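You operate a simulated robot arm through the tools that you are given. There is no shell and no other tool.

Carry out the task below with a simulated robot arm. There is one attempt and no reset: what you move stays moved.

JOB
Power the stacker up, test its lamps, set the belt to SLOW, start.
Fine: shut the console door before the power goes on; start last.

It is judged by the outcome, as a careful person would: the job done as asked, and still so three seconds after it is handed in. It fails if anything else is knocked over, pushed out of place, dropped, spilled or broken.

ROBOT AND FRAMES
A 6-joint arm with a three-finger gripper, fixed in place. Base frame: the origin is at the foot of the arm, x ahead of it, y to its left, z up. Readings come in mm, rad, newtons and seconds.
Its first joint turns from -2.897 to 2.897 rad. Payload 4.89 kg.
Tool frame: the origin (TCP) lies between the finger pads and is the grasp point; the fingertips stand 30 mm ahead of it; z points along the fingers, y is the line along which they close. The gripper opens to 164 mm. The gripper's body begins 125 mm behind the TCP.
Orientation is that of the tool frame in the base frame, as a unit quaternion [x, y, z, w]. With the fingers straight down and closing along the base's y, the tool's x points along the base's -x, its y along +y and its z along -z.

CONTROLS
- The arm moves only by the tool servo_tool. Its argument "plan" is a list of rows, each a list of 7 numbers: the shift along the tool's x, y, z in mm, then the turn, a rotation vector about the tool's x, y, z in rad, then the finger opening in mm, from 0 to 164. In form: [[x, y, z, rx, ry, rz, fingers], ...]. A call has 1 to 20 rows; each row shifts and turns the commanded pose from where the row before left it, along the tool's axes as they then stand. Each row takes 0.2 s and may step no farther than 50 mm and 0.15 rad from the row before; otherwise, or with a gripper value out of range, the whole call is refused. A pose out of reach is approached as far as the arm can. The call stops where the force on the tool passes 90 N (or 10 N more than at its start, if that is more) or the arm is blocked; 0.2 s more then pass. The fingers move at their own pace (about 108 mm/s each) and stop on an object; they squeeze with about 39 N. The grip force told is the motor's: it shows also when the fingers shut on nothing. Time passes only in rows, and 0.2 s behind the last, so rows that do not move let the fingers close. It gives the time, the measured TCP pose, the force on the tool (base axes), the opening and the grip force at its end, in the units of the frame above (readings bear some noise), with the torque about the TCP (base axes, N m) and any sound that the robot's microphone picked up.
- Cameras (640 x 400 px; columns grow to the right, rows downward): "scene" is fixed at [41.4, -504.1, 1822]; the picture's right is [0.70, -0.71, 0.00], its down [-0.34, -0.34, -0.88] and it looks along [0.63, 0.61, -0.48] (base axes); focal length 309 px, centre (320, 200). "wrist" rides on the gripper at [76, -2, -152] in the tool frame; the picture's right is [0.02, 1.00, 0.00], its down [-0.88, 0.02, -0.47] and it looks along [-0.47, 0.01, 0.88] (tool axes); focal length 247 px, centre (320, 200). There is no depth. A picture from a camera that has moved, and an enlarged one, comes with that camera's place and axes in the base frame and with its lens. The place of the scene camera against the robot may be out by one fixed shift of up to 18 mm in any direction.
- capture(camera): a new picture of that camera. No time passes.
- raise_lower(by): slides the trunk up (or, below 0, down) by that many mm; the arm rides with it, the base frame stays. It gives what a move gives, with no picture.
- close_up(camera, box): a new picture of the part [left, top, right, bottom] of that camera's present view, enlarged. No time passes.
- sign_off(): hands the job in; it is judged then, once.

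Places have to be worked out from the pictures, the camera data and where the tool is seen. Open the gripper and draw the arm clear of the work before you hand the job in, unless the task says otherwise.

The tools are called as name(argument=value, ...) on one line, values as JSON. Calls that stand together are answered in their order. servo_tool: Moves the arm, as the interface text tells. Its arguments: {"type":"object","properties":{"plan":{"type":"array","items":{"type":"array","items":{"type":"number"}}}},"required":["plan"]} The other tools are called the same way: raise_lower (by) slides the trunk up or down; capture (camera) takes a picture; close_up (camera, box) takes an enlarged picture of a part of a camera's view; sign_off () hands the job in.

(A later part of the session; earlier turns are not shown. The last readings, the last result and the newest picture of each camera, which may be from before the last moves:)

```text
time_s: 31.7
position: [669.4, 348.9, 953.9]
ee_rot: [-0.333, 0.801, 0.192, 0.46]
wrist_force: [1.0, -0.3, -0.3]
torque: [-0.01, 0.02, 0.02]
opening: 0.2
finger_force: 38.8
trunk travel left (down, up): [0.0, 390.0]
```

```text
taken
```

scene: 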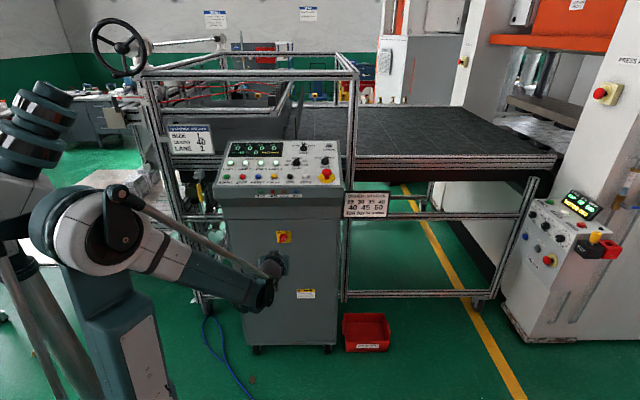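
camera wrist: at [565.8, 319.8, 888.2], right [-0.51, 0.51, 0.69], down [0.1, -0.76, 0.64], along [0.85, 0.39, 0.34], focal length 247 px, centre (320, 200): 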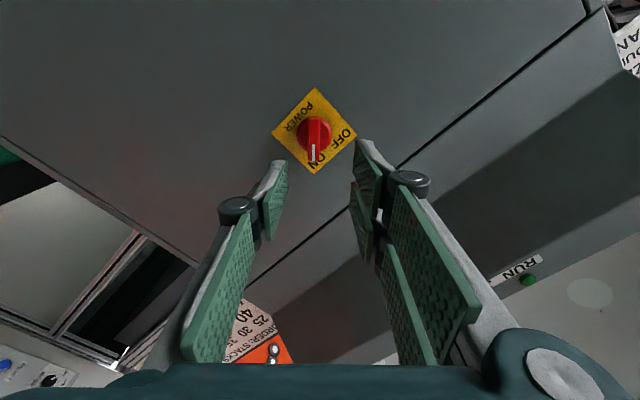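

Clear of the door. I raise the tool in front of the console to z≈1400.

servo_tool(plan=[[-33.6, 0, -31, 0, 0, 0, 0], [-33.6, 0, -31, 0, 0, 0, 0], [-33.6, 0, -31, 0, 0, 0, 0], [-33.6, 0, -31, 0, 0, 0, 0], [-33.6, 0, -31, 0, 0, 0, 0], [-33.6, 0, -31, 0, 0, 0, 0], [-33.6, 0, -31, 0, 0, 0, 0], [-33.6, 0, -31, 0, 0, 0, 0], [-33.6, 0, -31, 0, 0, 0, 0], [-33.6, 0, -31, 0, 0, 0, 0], [0, 0, 0, 0, 0, 0, 0]])

capture(camera="scene")

capture(camera="wrist")

```text
time_s: 34.1
position: [599.3, 280.8, 1399.0]
ee_rot: [-0.332, 0.801, 0.191, 0.461]
wrist_force: [1.1, 0.1, 0.4]
torque: [-0.02, -0.01, 0.0]
opening: 0.2
finger_force: 38.3
trunk travel left (down, up): [0.0, 390.0]
```

```text
taken
```

scene: 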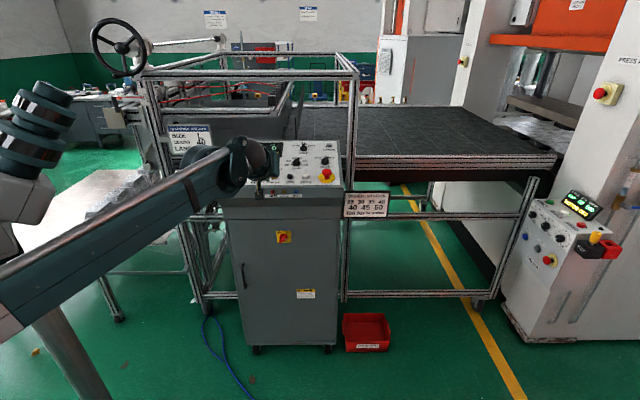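

```text
taken
camera wrist: at [481.5, 158.7, 1410.3], right [-0.72, 0.7, -0.02], down [0.01, 0.04, 1.0], along [0.7, 0.71, -0.03], focal length 247 px, centre (320, 200)
```

wrist: 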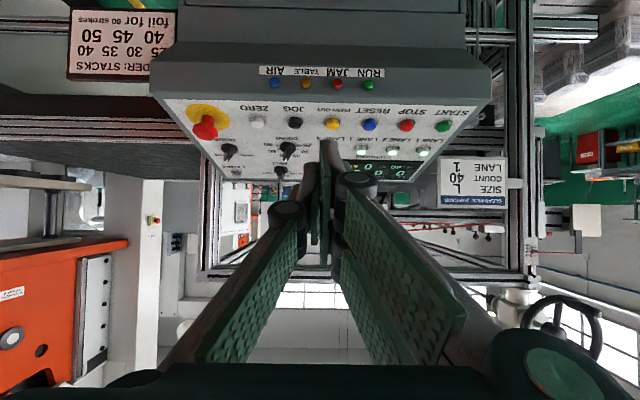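

Good overview of the powered panel. I move right toward LAMPS, pitch to 35° and forward to view it closely.

servo_tool(plan=[[0, -44, 0, 0, 0.0873, 0, 0], [0, -44, 0, 0, 0.0873, 0, 0], [0, -44, 0, 0, 0.0873, 0, 0], [0, -44, 0, 0, 0.0873, 0, 0], [0, -44, 0, 0, 0.0873, 0, 0], [-32.8, 0, 22.9, 0, 0, 0, 0], [-32.8, 0, 22.9, 0, 0, 0, 0], [-32.8, 0, 22.9, 0, 0, 0, 0], [-32.8, 0, 22.9, 0, 0, 0, 0], [-32.8, 0, 22.9, 0, 0, 0, 0], [0, 0, 0, 0, 0, 0, 0]])

capture(camera="scene")

capture(camera="wrist")

```text
time_s: 36.5
position: [898.9, 265.0, 1400.1]
ee_rot: [-0.367, 0.881, 0.115, 0.276]
wrist_force: [-0.8, 0.1, 0.2]
torque: [0.07, 0.02, 0.0]
opening: 0.0
finger_force: 38.8
trunk travel left (down, up): [0.0, 390.0]
```

```text
taken
```

scene: 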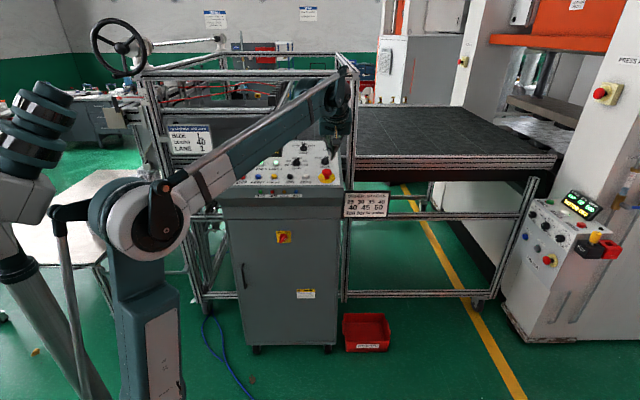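

```text
taken
camera wrist: at [794.8, 157.3, 1482.2], right [-0.72, 0.69, -0.01], down [0.31, 0.33, 0.89], along [0.62, 0.64, -0.45], focal length 247 px, centre (320, 200)
```

wrist: 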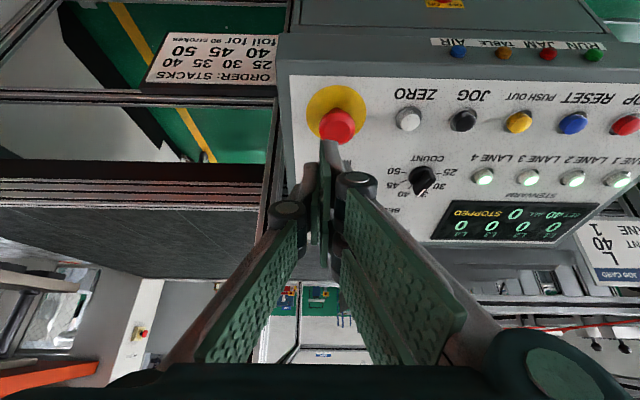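

The TCP is at e1≈448 but the fingers hide LAMPS. I pitch up to 60° and rise 100 mm so that LAMPS and BELT appear above the fingers.

servo_tool(plan=[[0, 0, 0, 0, -0.109, 0, 0], [0, 0, 0, 0, -0.109, 0, 0], [0, 0, 0, 0, -0.109, 0, 0], [0, 0, 0, 0, -0.109, 0, 0], [-28.9, 10, -16.7, 0, 0, 0, 0], [-28.9, 10, -16.7, 0, 0, 0, 0], [-28.9, 10, -16.7, 0, 0, 0, 0], [0, 0, 0, 0, 0, 0, 0]])

capture(camera="wrist")

close_up(camera="wrist", box=[250, 40, 410, 140])

capture(camera="scene")

```text
time_s: 38.3
position: [877.1, 287.4, 1499.5]
ee_rot: [-0.333, 0.8, 0.192, 0.461]
wrist_force: [-0.2, -0.4, -0.7]
torque: [-0.01, 0.01, -0.01]
opening: 0.0
finger_force: 39.1
trunk travel left (down, up): [0.0, 390.0]
```

```text
taken
camera wrist: at [757.9, 166.0, 1511.1], right [-0.72, 0.7, -0.02], down [0.01, 0.04, 1.0], along [0.7, 0.71, -0.03], focal length 247 px, centre (320, 200)
```

wrist: 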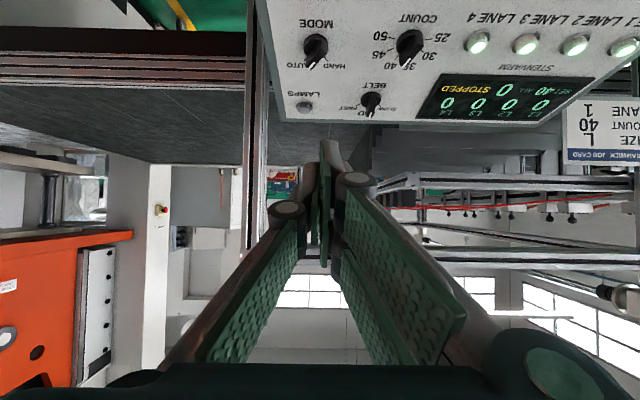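

```text
4.00 times, centred on (330, 90) of wrist
camera zoom: at [757.9, 166.0, 1511.1], right [-0.72, 0.7, -0.02], down [0.01, 0.04, 1.0], along [0.7, 0.71, -0.03], focal length 988 px, centre (280, 640)
```

zoom: 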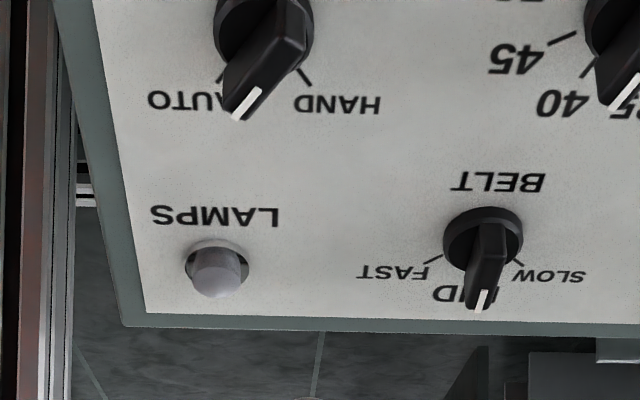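

```text
taken
```

scene: 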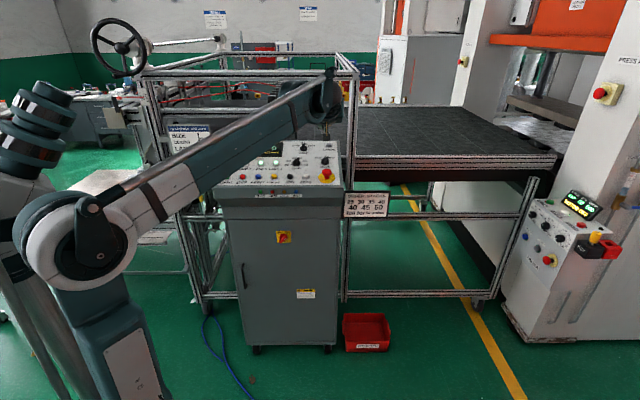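

Clear view: LAMPS base ≈ (e1 448, e2 1119, z 1316); BELT ≈ (e1 324, e2 1100, z 1310). The frame post sits further back (e2≈1270), so it's clear. I pitch to 40° and move to an approach point ~40 mm above LAMPS.

servo_tool(plan=[[0, 0, 0, 0, 0.1163, 0, 0], [0, 0, 0, 0, 0.1163, 0, 0], [0, 0, 0, 0, 0.1163, 0, 0], [-19.4, -4.4, 35.6, 0, 0, 0, 0], [-19.4, -4.4, 35.6, 0, 0, 0, 0], [-19.4, -4.4, 35.6, 0, 0, 0, 0], [-19.4, -4.4, 35.6, 0, 0, 0, 0], [0, 0, 0, 0, 0, 0, 0]])

capture(camera="scene")

capture(camera="wrist")

```text
time_s: 40.1
position: [997.5, 382.0, 1439.0]
ee_rot: [-0.361, 0.868, 0.131, 0.314]
wrist_force: [-0.2, 0.4, -0.6]
torque: [0.05, 0.0, 0.03]
opening: 0.0
finger_force: 39.4
trunk travel left (down, up): [0.0, 390.0]
```

```text
taken
```

scene: 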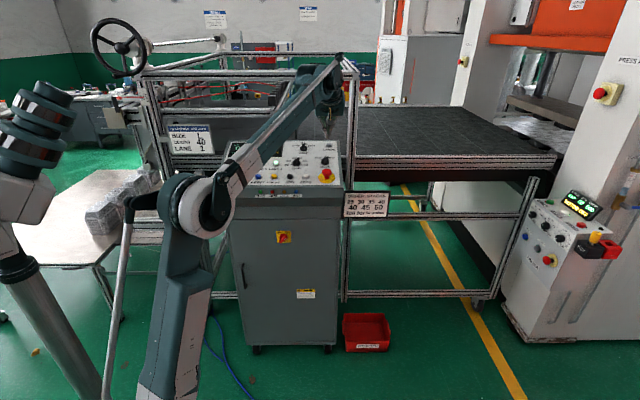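

```text
taken
camera wrist: at [888.1, 269.8, 1507.3], right [-0.72, 0.69, -0.01], down [0.25, 0.28, 0.93], along [0.65, 0.66, -0.37], focal length 247 px, centre (320, 200)
```

wrist: 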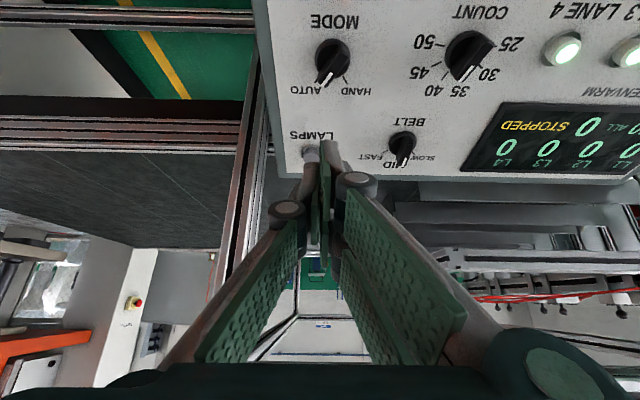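

On course. I complete the move to ~40 mm above LAMPS.

servo_tool(plan=[[-19.4, -4.1, 35, 0, 0, 0, 0], [-19.4, -4.1, 35, 0, 0, 0, 0], [-19.4, -4.1, 35, 0, 0, 0, 0], [0, 0, 0, 0, 0, 0, 0]])

close_up(camera="wrist", box=[240, 80, 400, 180])

close_up(camera="scene", box=[280, 115, 360, 165])

```text
time_s: 41.1
position: [1083.6, 453.9, 1395.9]
ee_rot: [-0.36, 0.869, 0.13, 0.314]
wrist_force: [0.7, 0.6, -1.6]
torque: [0.03, 0.02, 0.07]
opening: 0.2
finger_force: 39.1
trunk travel left (down, up): [0.0, 390.0]
```

```text
4.00 times, centred on (320, 130) of wrist
camera zoom: at [974.7, 342.5, 1464.7], right [-0.72, 0.69, -0.01], down [0.25, 0.28, 0.93], along [0.65, 0.66, -0.37], focal length 988 px, centre (320, 480)
```

zoom: 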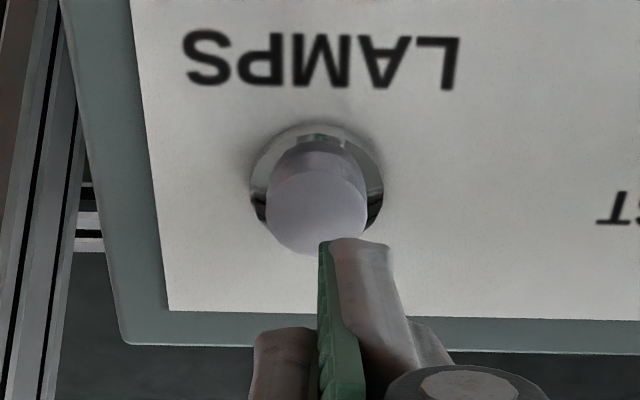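

```text
8.00 times, centred on (320, 140) of scene
camera zoom: at [41.4, -504.1, 1822.0], right [0.7, -0.71, 0.0], down [-0.34, -0.34, -0.88], along [0.63, 0.61, -0.48], focal length 2474 px, centre (320, 680)
```

zoom: 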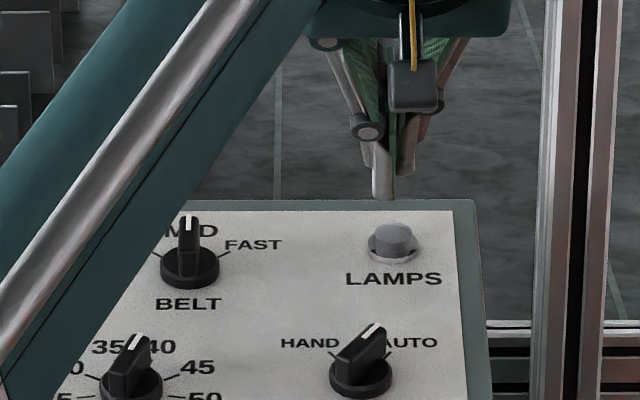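

Positioned above LAMPS within a few mm. I nudge 4 mm right and descend along the panel normal in small steps, watching force and the lamp.

servo_tool(plan=[[3.7, -4, 9.3, 0, 0, 0, 0], [3.7, 0, 9.3, 0, 0, 0, 0], [1.9, 0, 4.6, 0, 0, 0, 0], [0, 0, 0, 0, 0, 0, 0]])

close_up(camera="wrist", box=[240, 80, 400, 180])

close_up(camera="scene", box=[280, 115, 360, 165])

```text
time_s: 42.1
position: [1092.0, 454.8, 1374.1]
ee_rot: [-0.36, 0.868, 0.131, 0.315]
wrist_force: [-0.3, 0.2, 0.9]
torque: [-0.01, 0.02, 0.02]
opening: 0.0
finger_force: 39.2
trunk travel left (down, up): [0.0, 390.0]
```

```text
4.00 times, centred on (320, 130) of wrist
camera zoom: at [983.2, 343.5, 1442.2], right [-0.72, 0.69, -0.01], down [0.25, 0.28, 0.93], along [0.65, 0.66, -0.37], focal length 988 px, centre (320, 480)
```

zoom: 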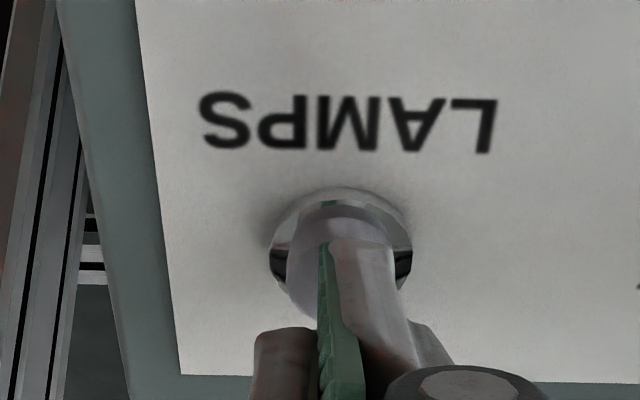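

```text
8.00 times, centred on (320, 140) of scene
camera zoom: at [41.4, -504.1, 1822.0], right [0.7, -0.71, 0.0], down [-0.34, -0.34, -0.88], along [0.63, 0.61, -0.48], focal length 2474 px, centre (320, 680)
```

zoom: 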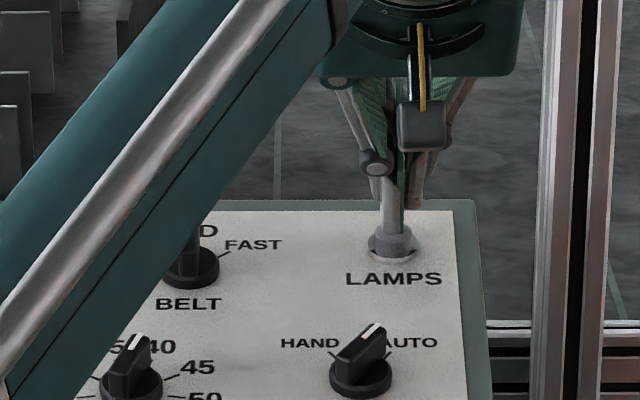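

The tip is right over the cap. I continue in 3 mm steps.

servo_tool(plan=[[1.1, 0, 2.8, 0, 0, 0, 0], [1.1, 0, 2.8, 0, 0, 0, 0], [1.1, 0, 2.8, 0, 0, 0, 0], [1.1, 0, 2.8, 0, 0, 0, 0]])

close_up(camera="scene", box=[210, 120, 354, 210])

```text
time_s: 43.1
position: [1094.0, 457.0, 1361.9]
ee_rot: [-0.361, 0.868, 0.13, 0.314]
wrist_force: [0.0, 0.3, -0.3]
torque: [-0.01, -0.02, 0.0]
opening: 0.2
finger_force: 39.1
trunk travel left (down, up): [0.0, 390.0]
```

```text
4.44 times, centred on (282, 165) of scene
camera zoom: at [41.4, -504.1, 1822.0], right [0.7, -0.71, 0.0], down [-0.34, -0.34, -0.88], along [0.63, 0.61, -0.48], focal length 1375 px, centre (489, 356)
```

zoom: 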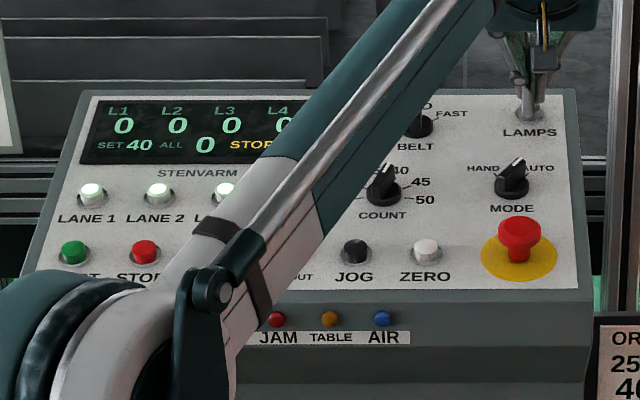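

No contact yet; I continue.

servo_tool(plan=[[1.1, 0, 2.8, 0, 0, 0, 0], [1.1, 0, 2.8, 0, 0, 0, 0]])

close_up(camera="wrist", box=[240, 80, 400, 180])

close_up(camera="scene", box=[280, 115, 360, 165])

```text
time_s: 43.7
position: [1095.2, 458.2, 1356.7]
ee_rot: [-0.36, 0.868, 0.131, 0.315]
wrist_force: [-0.3, 0.6, 0.2]
torque: [0.02, -0.02, 0.01]
opening: 0.4
finger_force: 38.6
trunk travel left (down, up): [0.0, 390.0]
```

```text
4.00 times, centred on (320, 130) of wrist
camera zoom: at [986.1, 347.1, 1424.8], right [-0.72, 0.69, -0.01], down [0.25, 0.28, 0.93], along [0.65, 0.66, -0.37], focal length 988 px, centre (320, 480)
```

zoom: 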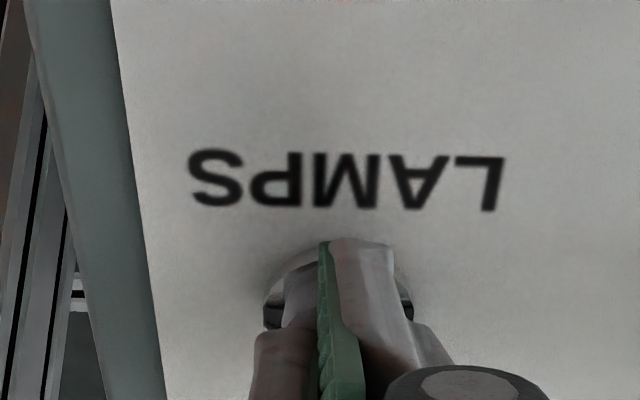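

```text
8.00 times, centred on (320, 140) of scene
camera zoom: at [41.4, -504.1, 1822.0], right [0.7, -0.71, 0.0], down [-0.34, -0.34, -0.88], along [0.63, 0.61, -0.48], focal length 2474 px, centre (320, 680)
```

zoom: 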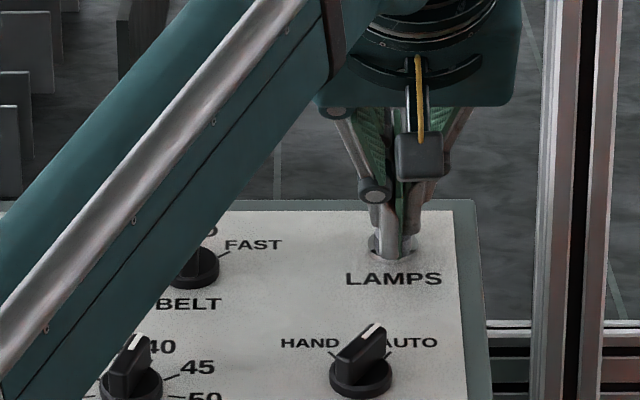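

Geometry checks out: the tip edge is ~11 mm above the panel over the cap. I go on in 2 mm steps.

servo_tool(plan=[[0.75, 0, 1.85, 0, 0, 0, 0], [0.75, 0, 1.85, 0, 0, 0, 0]])

close_up(camera="scene", box=[210, 120, 354, 210])

```text
time_s: 44.3
position: [1095.4, 459.8, 1351.4]
ee_rot: [-0.362, 0.868, 0.131, 0.314]
wrist_force: [-0.4, -1.5, 2.8]
torque: [0.02, 0.03, 0.01]
opening: 0.0
finger_force: 38.9
trunk travel left (down, up): [0.0, 390.0]
heard: click
```

```text
4.44 times, centred on (282, 165) of scene
camera zoom: at [41.4, -504.1, 1822.0], right [0.7, -0.71, 0.0], down [-0.34, -0.34, -0.88], along [0.63, 0.61, -0.48], focal length 1375 px, centre (489, 356)
```

zoom: 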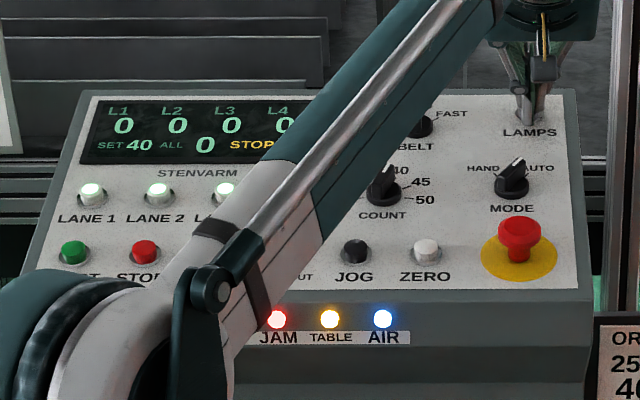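

Click: the JAM, TABLE and AIR lamps light up, so the lamp test works. I hold for a second, then lift off along the normal and check.

servo_tool(plan=[[0, 0, 0, 0, 0, 0, 0], [0, 0, 0, 0, 0, 0, 0], [0, 0, 0, 0, 0, 0, 0], [0, 0, 0, 0, 0, 0, 0], [0, 0, 0, 0, 0, 0, 0]])

close_up(camera="scene", box=[210, 120, 354, 210])

servo_tool(plan=[[-3.7, 0, -9.3, 0, 0, 0, 0], [-7.5, 0, -18.5, 0, 0, 0, 0], [-15, 0, -37, 0, 0, 0, 0], [0, 0, 0, 0, 0, 0, 0]])

close_up(camera="scene", box=[210, 120, 354, 210])

capture(camera="wrist")

```text
time_s: 45.5
position: [1096.2, 457.5, 1351.6]
ee_rot: [-0.36, 0.869, 0.131, 0.314]
wrist_force: [-1.3, -1.0, 2.8]
torque: [-0.01, 0.03, -0.01]
opening: 0.1
finger_force: 38.8
trunk travel left (down, up): [0.0, 390.0]
```

```text
4.44 times, centred on (282, 165) of scene
camera zoom: at [41.4, -504.1, 1822.0], right [0.7, -0.71, 0.0], down [-0.34, -0.34, -0.88], along [0.63, 0.61, -0.48], focal length 1375 px, centre (489, 356)
```

zoom: 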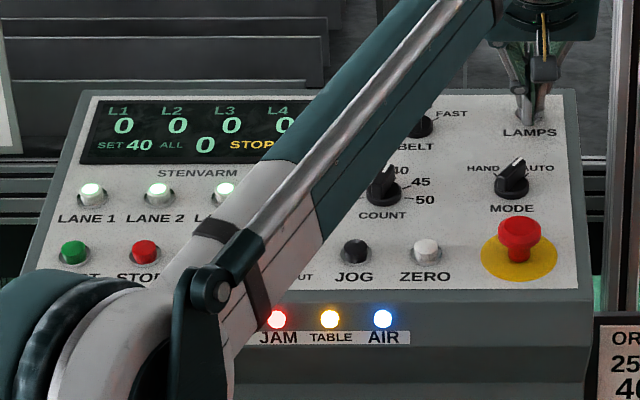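

```text
time_s: 46.5
position: [1080.9, 445.9, 1417.4]
ee_rot: [-0.36, 0.868, 0.13, 0.315]
wrist_force: [0.2, 0.1, 0.6]
torque: [0.0, -0.03, -0.03]
opening: 0.0
finger_force: 39.3
trunk travel left (down, up): [0.0, 390.0]
```

```text
4.44 times, centred on (282, 165) of scene
camera zoom: at [41.4, -504.1, 1822.0], right [0.7, -0.71, 0.0], down [-0.34, -0.34, -0.88], along [0.63, 0.61, -0.48], focal length 1375 px, centre (489, 356)
```

zoom: 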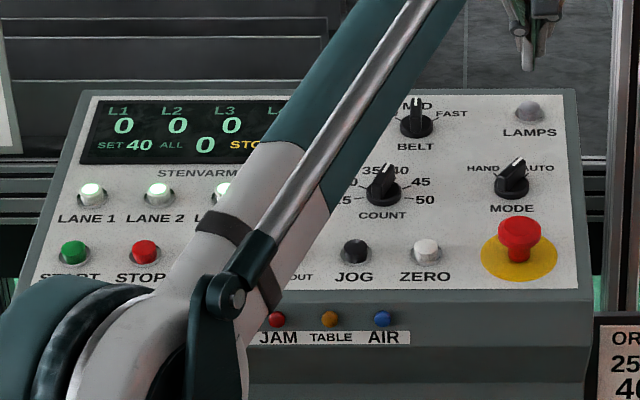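

```text
taken
camera wrist: at [971.2, 334.2, 1486.9], right [-0.72, 0.69, -0.01], down [0.25, 0.28, 0.93], along [0.65, 0.66, -0.37], focal length 247 px, centre (320, 200)
```

wrist: 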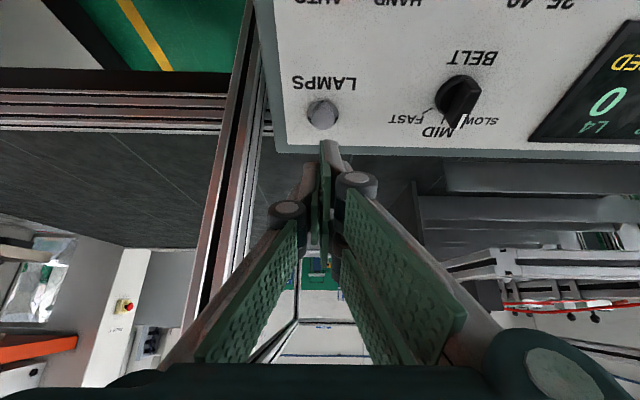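

The lamps went out on release, back to normal. Next the BELT knob at ≈(e1 322, e2 1100, z 1310): I pitch to 18° (square to the panel), move over it and open to 50 mm.

servo_tool(plan=[[0, 32, 0, 0, 0.096, 0, 0], [0, 32, 0, 0, 0.096, 0, 20], [0, 32, 0, 0, 0.096, 0, 50], [0, 31, 0, 0, 0.096, 0, 50], [0, 0, 0, 0, 0, 0, 50]])

capture(camera="wrist")

capture(camera="scene")

close_up(camera="scene", box=[260, 115, 340, 165])

```text
time_s: 47.7
position: [960.4, 519.2, 1389.2]
ee_rot: [-0.379, 0.912, 0.058, 0.143]
wrist_force: [-2.0, -0.6, 2.3]
torque: [0.09, -0.26, -0.02]
opening: 50.1
finger_force: 0.0
out of reach, approached as far as the arm can: row 2, 3, 4
trunk travel left (down, up): [0.0, 390.0]
```

```text
taken
camera wrist: at [877.0, 434.4, 1512.0], right [-0.72, 0.69, -0.01], down [0.48, 0.51, 0.72], along [0.5, 0.52, -0.69], focal length 247 px, centre (320, 200)
```

wrist: 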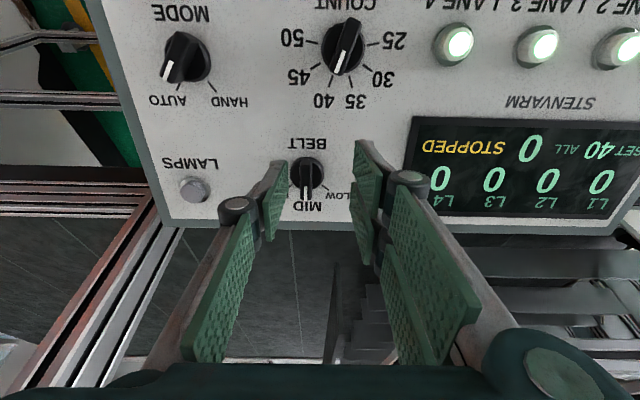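

```text
taken
```

scene: 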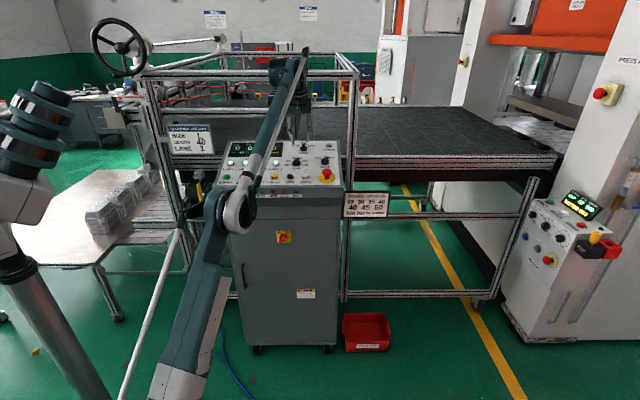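

```text
8.00 times, centred on (300, 140) of scene
camera zoom: at [41.4, -504.1, 1822.0], right [0.7, -0.71, 0.0], down [-0.34, -0.34, -0.88], along [0.63, 0.61, -0.48], focal length 2474 px, centre (480, 680)
```

zoom: 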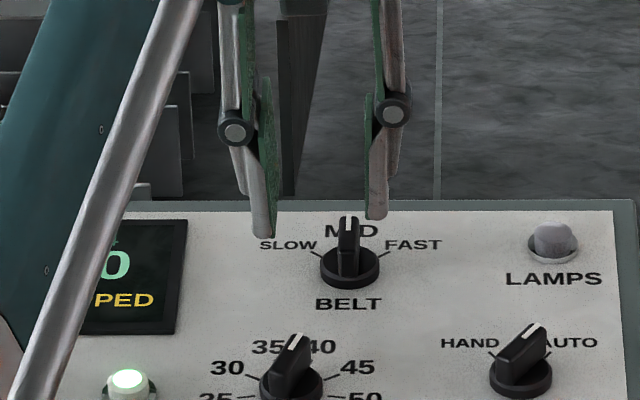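

The arm is fully stretched upward from a low shoulder, so it fell short. I raise the trunk 220 mm to gain horizontal reach, then come back down over the knob.

raise_lower(by=220)

servo_tool(plan=[[0, 0, 40, 0, 0, 0, 50], [0, 0, 40, 0, 0, 0, 50], [0, 0, 40, 0, 0, 0, 50], [0, 0, 40, 0, 0, 0, 50], [0, 0, 0, 0, 0, 0, 50]])

capture(camera="scene")

capture(camera="wrist")

```text
time_s: 50.0
position: [962.7, 519.0, 1607.1]
ee_rot: [-0.379, 0.912, 0.059, 0.143]
wrist_force: [-0.4, -0.5, -0.1]
torque: [-0.02, -0.01, 0.01]
opening: 49.9
finger_force: 0.2
trunk travel left (down, up): [-220.0, 170.0]
```

```text
time_s: 51.2
position: [997.0, 555.2, 1454.1]
ee_rot: [-0.379, 0.912, 0.059, 0.143]
wrist_force: [-0.1, 1.0, -0.3]
torque: [-0.03, 0.09, 0.0]
opening: 50.0
finger_force: 0.0
trunk travel left (down, up): [-220.0, 170.0]
```

```text
taken
```

scene: 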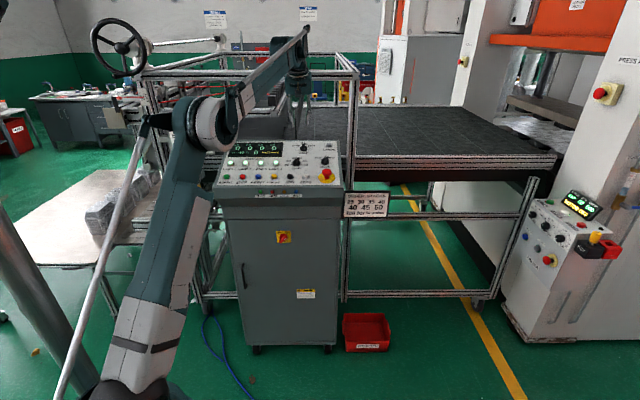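

```text
taken
camera wrist: at [914.1, 470.3, 1577.4], right [-0.72, 0.69, -0.01], down [0.48, 0.5, 0.72], along [0.5, 0.52, -0.69], focal length 247 px, centre (320, 200)
```

wrist: 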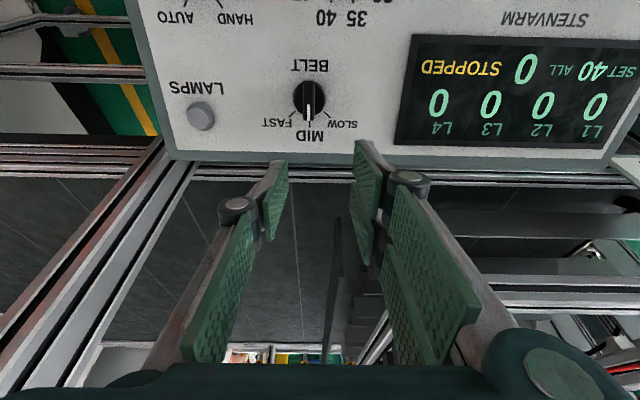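

With the trunk up, the arm reaches. The knob re-measures at e1≈323, e2≈1098, z≈1309; I align above it on the panel normal.

servo_tool(plan=[[21.8, -5.3, 22.4, 0, 0, 0, 50], [21.8, -5.3, 22.4, 0, 0, 0, 50], [0, 0, 0, 0, 0, 0, 50]])

close_up(camera="wrist", box=[240, 80, 400, 180])

close_up(camera="scene", box=[260, 115, 340, 165])

```text
time_s: 52.0
position: [985.4, 525.7, 1400.5]
ee_rot: [-0.379, 0.912, 0.059, 0.143]
wrist_force: [0.1, 0.0, -0.1]
torque: [0.05, 0.0, 0.0]
opening: 49.9
finger_force: 0.0
trunk travel left (down, up): [-220.0, 170.0]
```

```text
4.00 times, centred on (320, 130) of wrist
camera zoom: at [901.1, 441.6, 1523.0], right [-0.72, 0.69, -0.01], down [0.48, 0.5, 0.72], along [0.5, 0.52, -0.69], focal length 988 px, centre (320, 480)
```

zoom: 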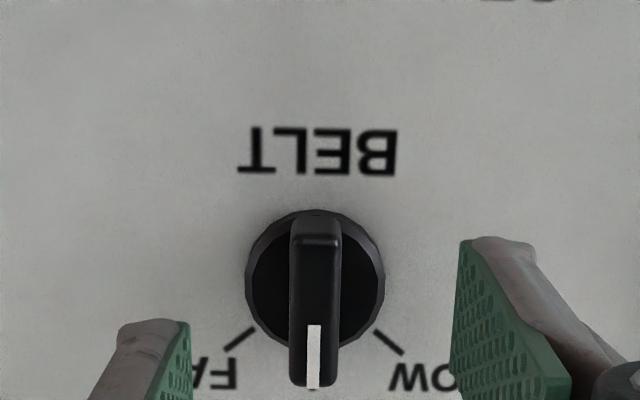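

```text
8.00 times, centred on (300, 140) of scene
camera zoom: at [41.4, -504.1, 1822.0], right [0.7, -0.71, 0.0], down [-0.34, -0.34, -0.88], along [0.63, 0.61, -0.48], focal length 2474 px, centre (480, 680)
```

zoom: 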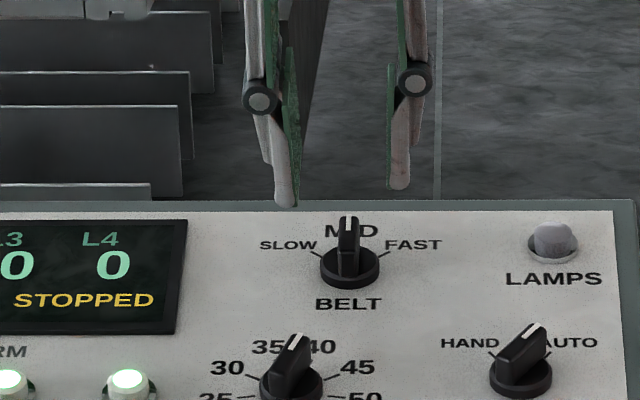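

Bar is centred within ~2 mm. I nudge and descend 38 mm along the normal.

servo_tool(plan=[[0, -2, 13, 0, 0, 0, 50], [0, 0, 13, 0, 0, 0, 50], [0, 0, 12, 0, 0, 0, 50], [0, 0, 0, 0, 0, 0, 50]])

close_up(camera="wrist", box=[240, 80, 400, 180])

close_up(camera="scene", box=[260, 115, 340, 165])

```text
time_s: 53.0
position: [993.8, 533.4, 1363.0]
ee_rot: [-0.379, 0.913, 0.059, 0.143]
wrist_force: [0.9, -0.2, 0.2]
torque: [-0.01, 0.02, 0.0]
opening: 49.8
finger_force: 0.1
trunk travel left (down, up): [-220.0, 170.0]
```

```text
4.00 times, centred on (320, 130) of wrist
camera zoom: at [911.7, 448.0, 1485.8], right [-0.72, 0.69, -0.01], down [0.48, 0.5, 0.72], along [0.5, 0.52, -0.69], focal length 988 px, centre (320, 480)
```

zoom: 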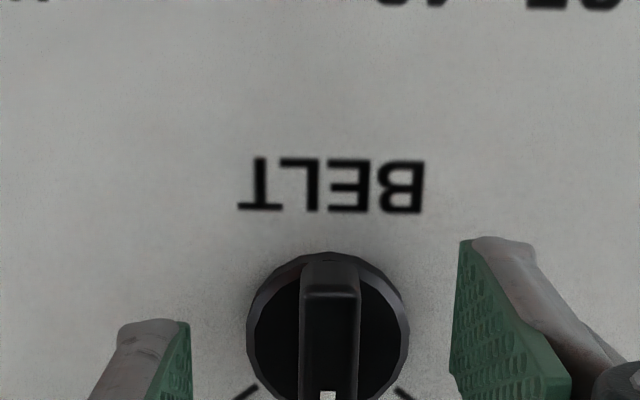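

```text
8.00 times, centred on (300, 140) of scene
camera zoom: at [41.4, -504.1, 1822.0], right [0.7, -0.71, 0.0], down [-0.34, -0.34, -0.88], along [0.63, 0.61, -0.48], focal length 2474 px, centre (480, 680)
```

zoom: 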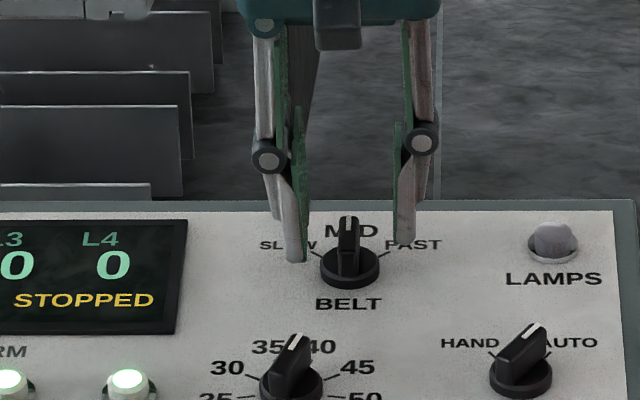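

Fingers straddle the bar evenly. I go down 14 mm more and close.

servo_tool(plan=[[0, 1, 7, 0, 0, 0, 50], [0, 0, 7, 0, 0, 0, 50], [0, 0, 0, 0, 0, 0, 50]])

close_up(camera="scene", box=[260, 115, 340, 165])

servo_tool(plan=[[0, 0, 0, 0, 0, 0, 30], [0, 0, 0, 0, 0, 0, 15], [0, 0, 0, 0, 0, 0, 5], [0, 0, 0, 0, 0, 0, 0], [0, 0, 0, 0, 0, 0, 0]])

close_up(camera="wrist", box=[240, 80, 400, 180])

close_up(camera="scene", box=[260, 115, 340, 165])

```text
time_s: 53.8
position: [996.2, 537.2, 1350.9]
ee_rot: [-0.378, 0.913, 0.059, 0.143]
wrist_force: [0.2, 0.1, -0.7]
torque: [-0.03, 0.04, 0.02]
opening: 50.2
finger_force: 0.0
trunk travel left (down, up): [-220.0, 170.0]
```

```text
8.00 times, centred on (300, 140) of scene
camera zoom: at [41.4, -504.1, 1822.0], right [0.7, -0.71, 0.0], down [-0.34, -0.34, -0.88], along [0.63, 0.61, -0.48], focal length 2474 px, centre (480, 680)
```

zoom: 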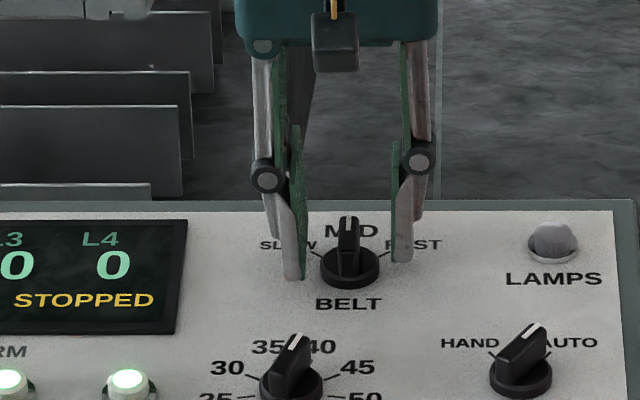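

```text
time_s: 55.0
position: [997.0, 536.9, 1351.7]
ee_rot: [-0.379, 0.913, 0.059, 0.142]
wrist_force: [-1.6, 0.5, 0.3]
torque: [0.0, 0.07, 0.0]
opening: 12.0
finger_force: 44.8
trunk travel left (down, up): [-220.0, 170.0]
```

```text
4.00 times, centred on (320, 130) of wrist
camera zoom: at [913.3, 452.0, 1473.4], right [-0.72, 0.69, -0.01], down [0.48, 0.5, 0.72], along [0.5, 0.52, -0.69], focal length 988 px, centre (320, 480)
```

zoom: 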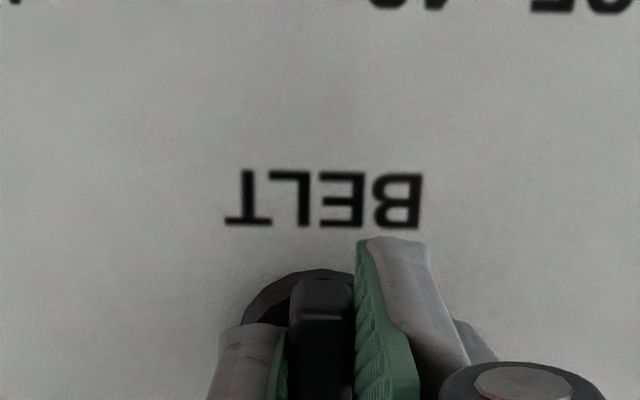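

```text
8.00 times, centred on (300, 140) of scene
camera zoom: at [41.4, -504.1, 1822.0], right [0.7, -0.71, 0.0], down [-0.34, -0.34, -0.88], along [0.63, 0.61, -0.48], focal length 2474 px, centre (480, 680)
```

zoom: 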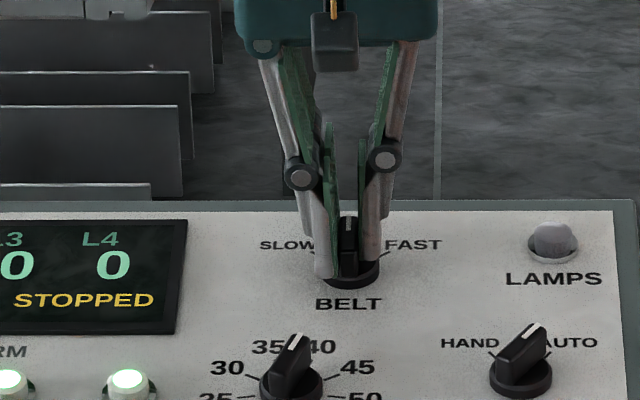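

Gripped at 12 mm with little side force. I rotate counter-clockwise (− about tool z) by 45° toward SLOW.

servo_tool(plan=[[0, 0, 0, 0, 0, -0.131, 0], [0, 0, 0, 0, 0, -0.131, 0], [0, 0, 0, 0, 0, -0.131, 0], [0, 0, 0, 0, 0, -0.131, 0], [0, 0, 0, 0, 0, -0.131, 0], [0, 0, 0, 0, 0, -0.131, 0], [0, 0, 0, 0, 0, 0, 0]])

close_up(camera="wrist", box=[240, 80, 400, 180])

close_up(camera="scene", box=[260, 115, 340, 165])

```text
time_s: 56.6
position: [995.0, 539.0, 1350.5]
ee_rot: [0.7, -0.698, 0.001, -0.155]
wrist_force: [-18.9, -5.5, -1.1]
torque: [0.59, 0.53, 0.26]
opening: 12.3
finger_force: 45.3
trunk travel left (down, up): [-220.0, 170.0]
```

```text
4.00 times, centred on (320, 130) of wrist
camera zoom: at [966.3, 430.4, 1480.6], right [-0.97, 0.0, -0.22], down [-0.15, 0.76, 0.64], along [0.17, 0.65, -0.74], focal length 988 px, centre (320, 480)
```

zoom: 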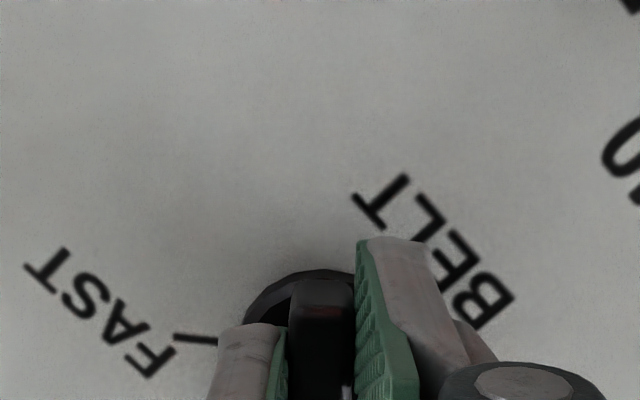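

```text
8.00 times, centred on (300, 140) of scene
camera zoom: at [41.4, -504.1, 1822.0], right [0.7, -0.71, 0.0], down [-0.34, -0.34, -0.88], along [0.63, 0.61, -0.48], focal length 2474 px, centre (480, 680)
```

zoom: 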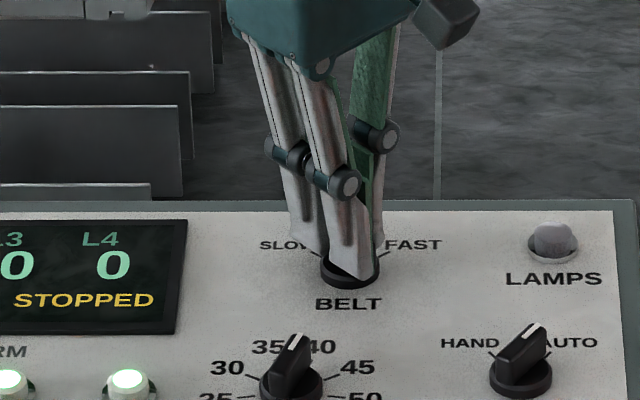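

The FAST tick is now about perpendicular to the bar, so the pointer should be at SLOW. I release, lift off and check.

servo_tool(plan=[[0, 0, 0, 0, 0, 0, 50], [0, 0, 0, 0, 0, 0, 50], [0, 0, 0, 0, 0, 0, 50], [0, 0, -20, 0, 0, 0, 50], [0, 0, -40, 0, 0, 0, 50], [0, 0, 0, 0, 0, 0, 50]])

close_up(camera="wrist", box=[240, 80, 400, 180])

close_up(camera="scene", box=[260, 115, 340, 165])

```text
time_s: 58.0
position: [982.4, 523.1, 1406.9]
ee_rot: [0.699, -0.698, 0.0, -0.155]
wrist_force: [-1.5, -0.3, 1.0]
torque: [0.09, -0.11, -0.02]
opening: 50.3
finger_force: 0.1
trunk travel left (down, up): [-220.0, 170.0]
```

```text
4.00 times, centred on (320, 130) of wrist
camera zoom: at [953.3, 415.8, 1537.5], right [-0.97, 0.0, -0.22], down [-0.14, 0.76, 0.64], along [0.17, 0.65, -0.74], focal length 988 px, centre (320, 480)
```

zoom: 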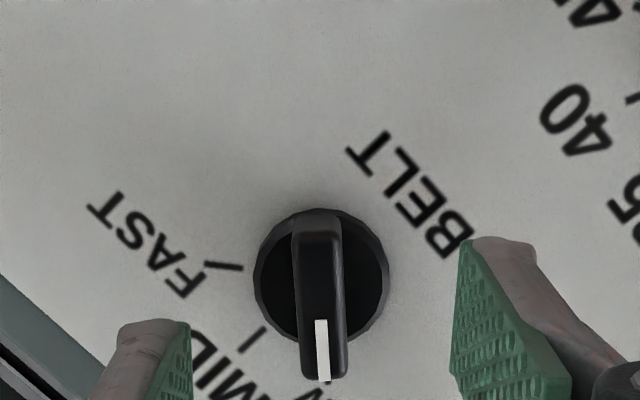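

```text
8.00 times, centred on (300, 140) of scene
camera zoom: at [41.4, -504.1, 1822.0], right [0.7, -0.71, 0.0], down [-0.34, -0.34, -0.88], along [0.63, 0.61, -0.48], focal length 2474 px, centre (480, 680)
```

zoom: 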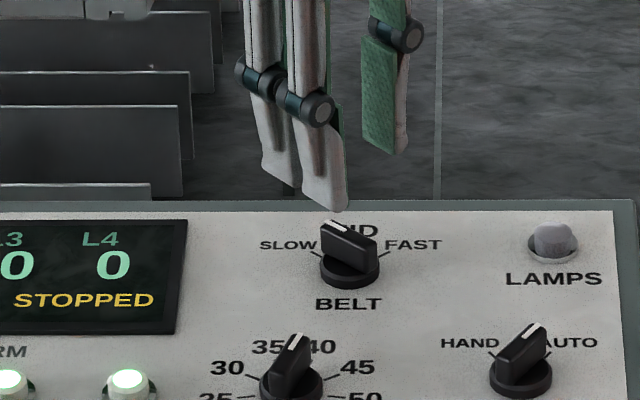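

BELT now points at SLOW. I lift, unroll the wrist, close the fingers, and travel left above the panel toward START.

servo_tool(plan=[[0, 0, -40, 0, 0, 0, 50], [0, 0, -20, 0, 0, 0.131, 50], [0, 0, 0, 0, 0, 0.131, 20], [0, 0, 0, 0, 0, 0.131, 0], [0, 0, 0, 0, 0, 0.131, 0], [0, 0, 0, 0, 0, 0.131, 0], [0, 0, 0, 0, 0, 0.131, 0], [0, 0, 0, 0, 0, 0, 0]])

servo_tool(plan=[[20, 40, 0, 0, 0, 0, 0], [20, 40, 0, 0, 0, 0, 0], [20, 40, 0, 0, 0, 0, 0], [20, 40, 0, 0, 0, 0, 0], [20, 40, 0, 0, 0, 0, 0], [20, 40, 0, 0, 0, 0, 0], [20, 30, 0, 0, 0, 0, 0], [20, 0, 0, 0, 0, 0, 0], [0, 0, 0, 0, 0, 0, 0]])

capture(camera="scene")

capture(camera="wrist")

```text
time_s: 59.8
position: [971.7, 510.8, 1464.4]
ee_rot: [-0.378, 0.913, 0.059, 0.143]
wrist_force: [0.2, 0.2, -1.3]
torque: [0.0, 0.01, -0.04]
opening: 0.0
finger_force: 38.9
trunk travel left (down, up): [-220.0, 170.0]
```

```text
time_s: 61.8
position: [672.5, 593.8, 1415.5]
ee_rot: [-0.379, 0.912, 0.059, 0.144]
wrist_force: [0.5, 0.1, 0.6]
torque: [0.05, -0.04, 0.02]
opening: 0.0
finger_force: 38.7
trunk travel left (down, up): [-220.0, 170.0]
```

```text
taken
```

scene: 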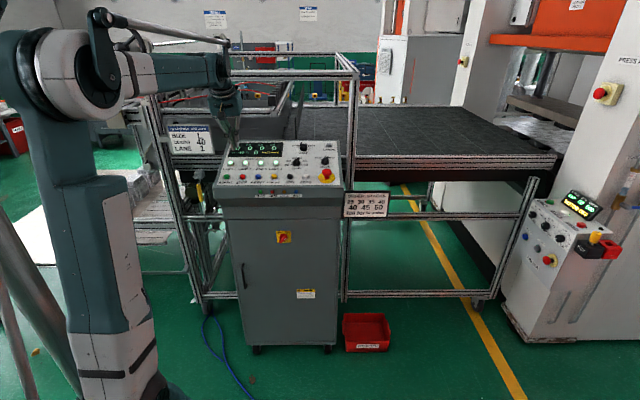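

```text
taken
camera wrist: at [588.9, 508.2, 1538.1], right [-0.72, 0.69, -0.01], down [0.48, 0.5, 0.72], along [0.5, 0.52, -0.69], focal length 247 px, centre (320, 200)
```

wrist: 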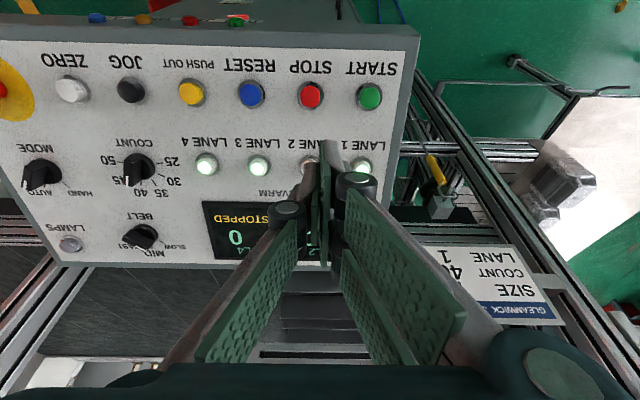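

START measures at (e1 −2, e2 900, z 1250), consistent with before. I move to 40 mm above it along the panel normal.

servo_tool(plan=[[15.8, 19.2, 29.6, 0, 0, 0, 0], [15.8, 19.2, 29.6, 0, 0, 0, 0], [15.8, 19.2, 29.6, 0, 0, 0, 0], [0, 0, 0, 0, 0, 0, 0]])

close_up(camera="wrist", box=[240, 80, 400, 180])

close_up(camera="scene", box=[200, 130, 344, 220])

```text
time_s: 62.8
position: [619.8, 622.2, 1314.0]
ee_rot: [-0.378, 0.913, 0.058, 0.143]
wrist_force: [0.0, 0.4, 0.7]
torque: [-0.05, -0.02, 0.04]
opening: 0.0
finger_force: 38.8
trunk travel left (down, up): [-220.0, 170.0]
```

```text
4.00 times, centred on (320, 130) of wrist
camera zoom: at [536.6, 538.0, 1436.7], right [-0.72, 0.69, -0.01], down [0.48, 0.5, 0.72], along [0.5, 0.52, -0.69], focal length 988 px, centre (320, 480)
```

zoom: 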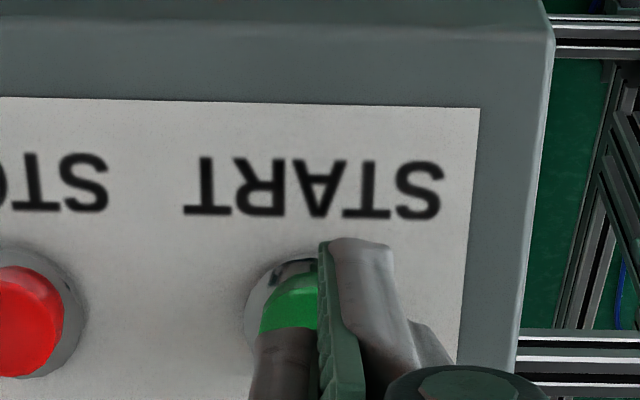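

```text
4.44 times, centred on (272, 175) of scene
camera zoom: at [41.4, -504.1, 1822.0], right [0.7, -0.71, 0.0], down [-0.34, -0.34, -0.88], along [0.63, 0.61, -0.48], focal length 1375 px, centre (533, 311)
```

zoom: 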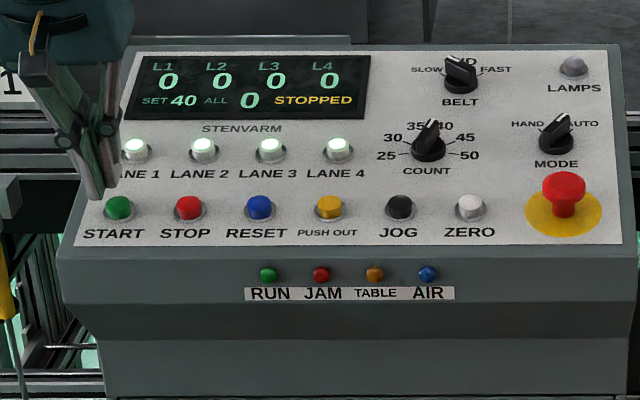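

The tip is nearly over START; a 5 mm nudge right, then I descend 20 mm.

servo_tool(plan=[[0, -5, 10, 0, 0, 0, 0], [0, 0, 10, 0, 0, 0, 0], [0, 0, 0, 0, 0, 0, 0]])

close_up(camera="wrist", box=[240, 80, 400, 180])

close_up(camera="scene", box=[200, 150, 280, 200])

```text
time_s: 63.6
position: [627.1, 622.6, 1296.5]
ee_rot: [-0.379, 0.913, 0.059, 0.143]
wrist_force: [-0.6, 0.1, -1.0]
torque: [0.02, 0.04, 0.02]
opening: 0.0
finger_force: 39.1
trunk travel left (down, up): [-220.0, 170.0]
```

```text
4.00 times, centred on (320, 130) of wrist
camera zoom: at [544.3, 537.5, 1418.6], right [-0.72, 0.69, -0.01], down [0.48, 0.5, 0.72], along [0.5, 0.52, -0.69], focal length 988 px, centre (320, 480)
```

zoom: 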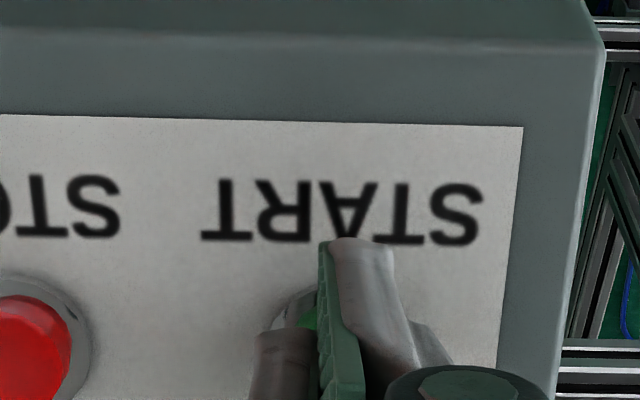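

```text
8.00 times, centred on (240, 175) of scene
camera zoom: at [41.4, -504.1, 1822.0], right [0.7, -0.71, 0.0], down [-0.34, -0.34, -0.88], along [0.63, 0.61, -0.48], focal length 2474 px, centre (960, 400)
```

zoom: 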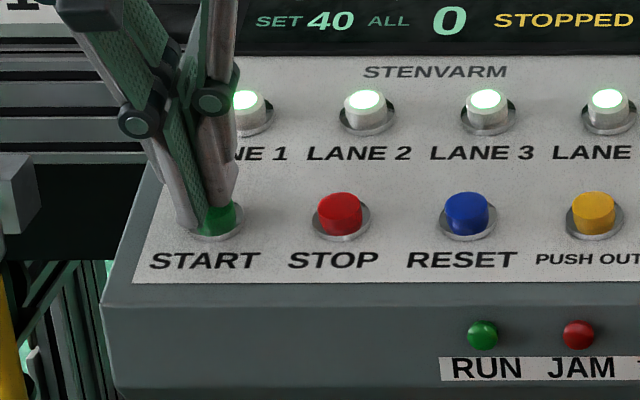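

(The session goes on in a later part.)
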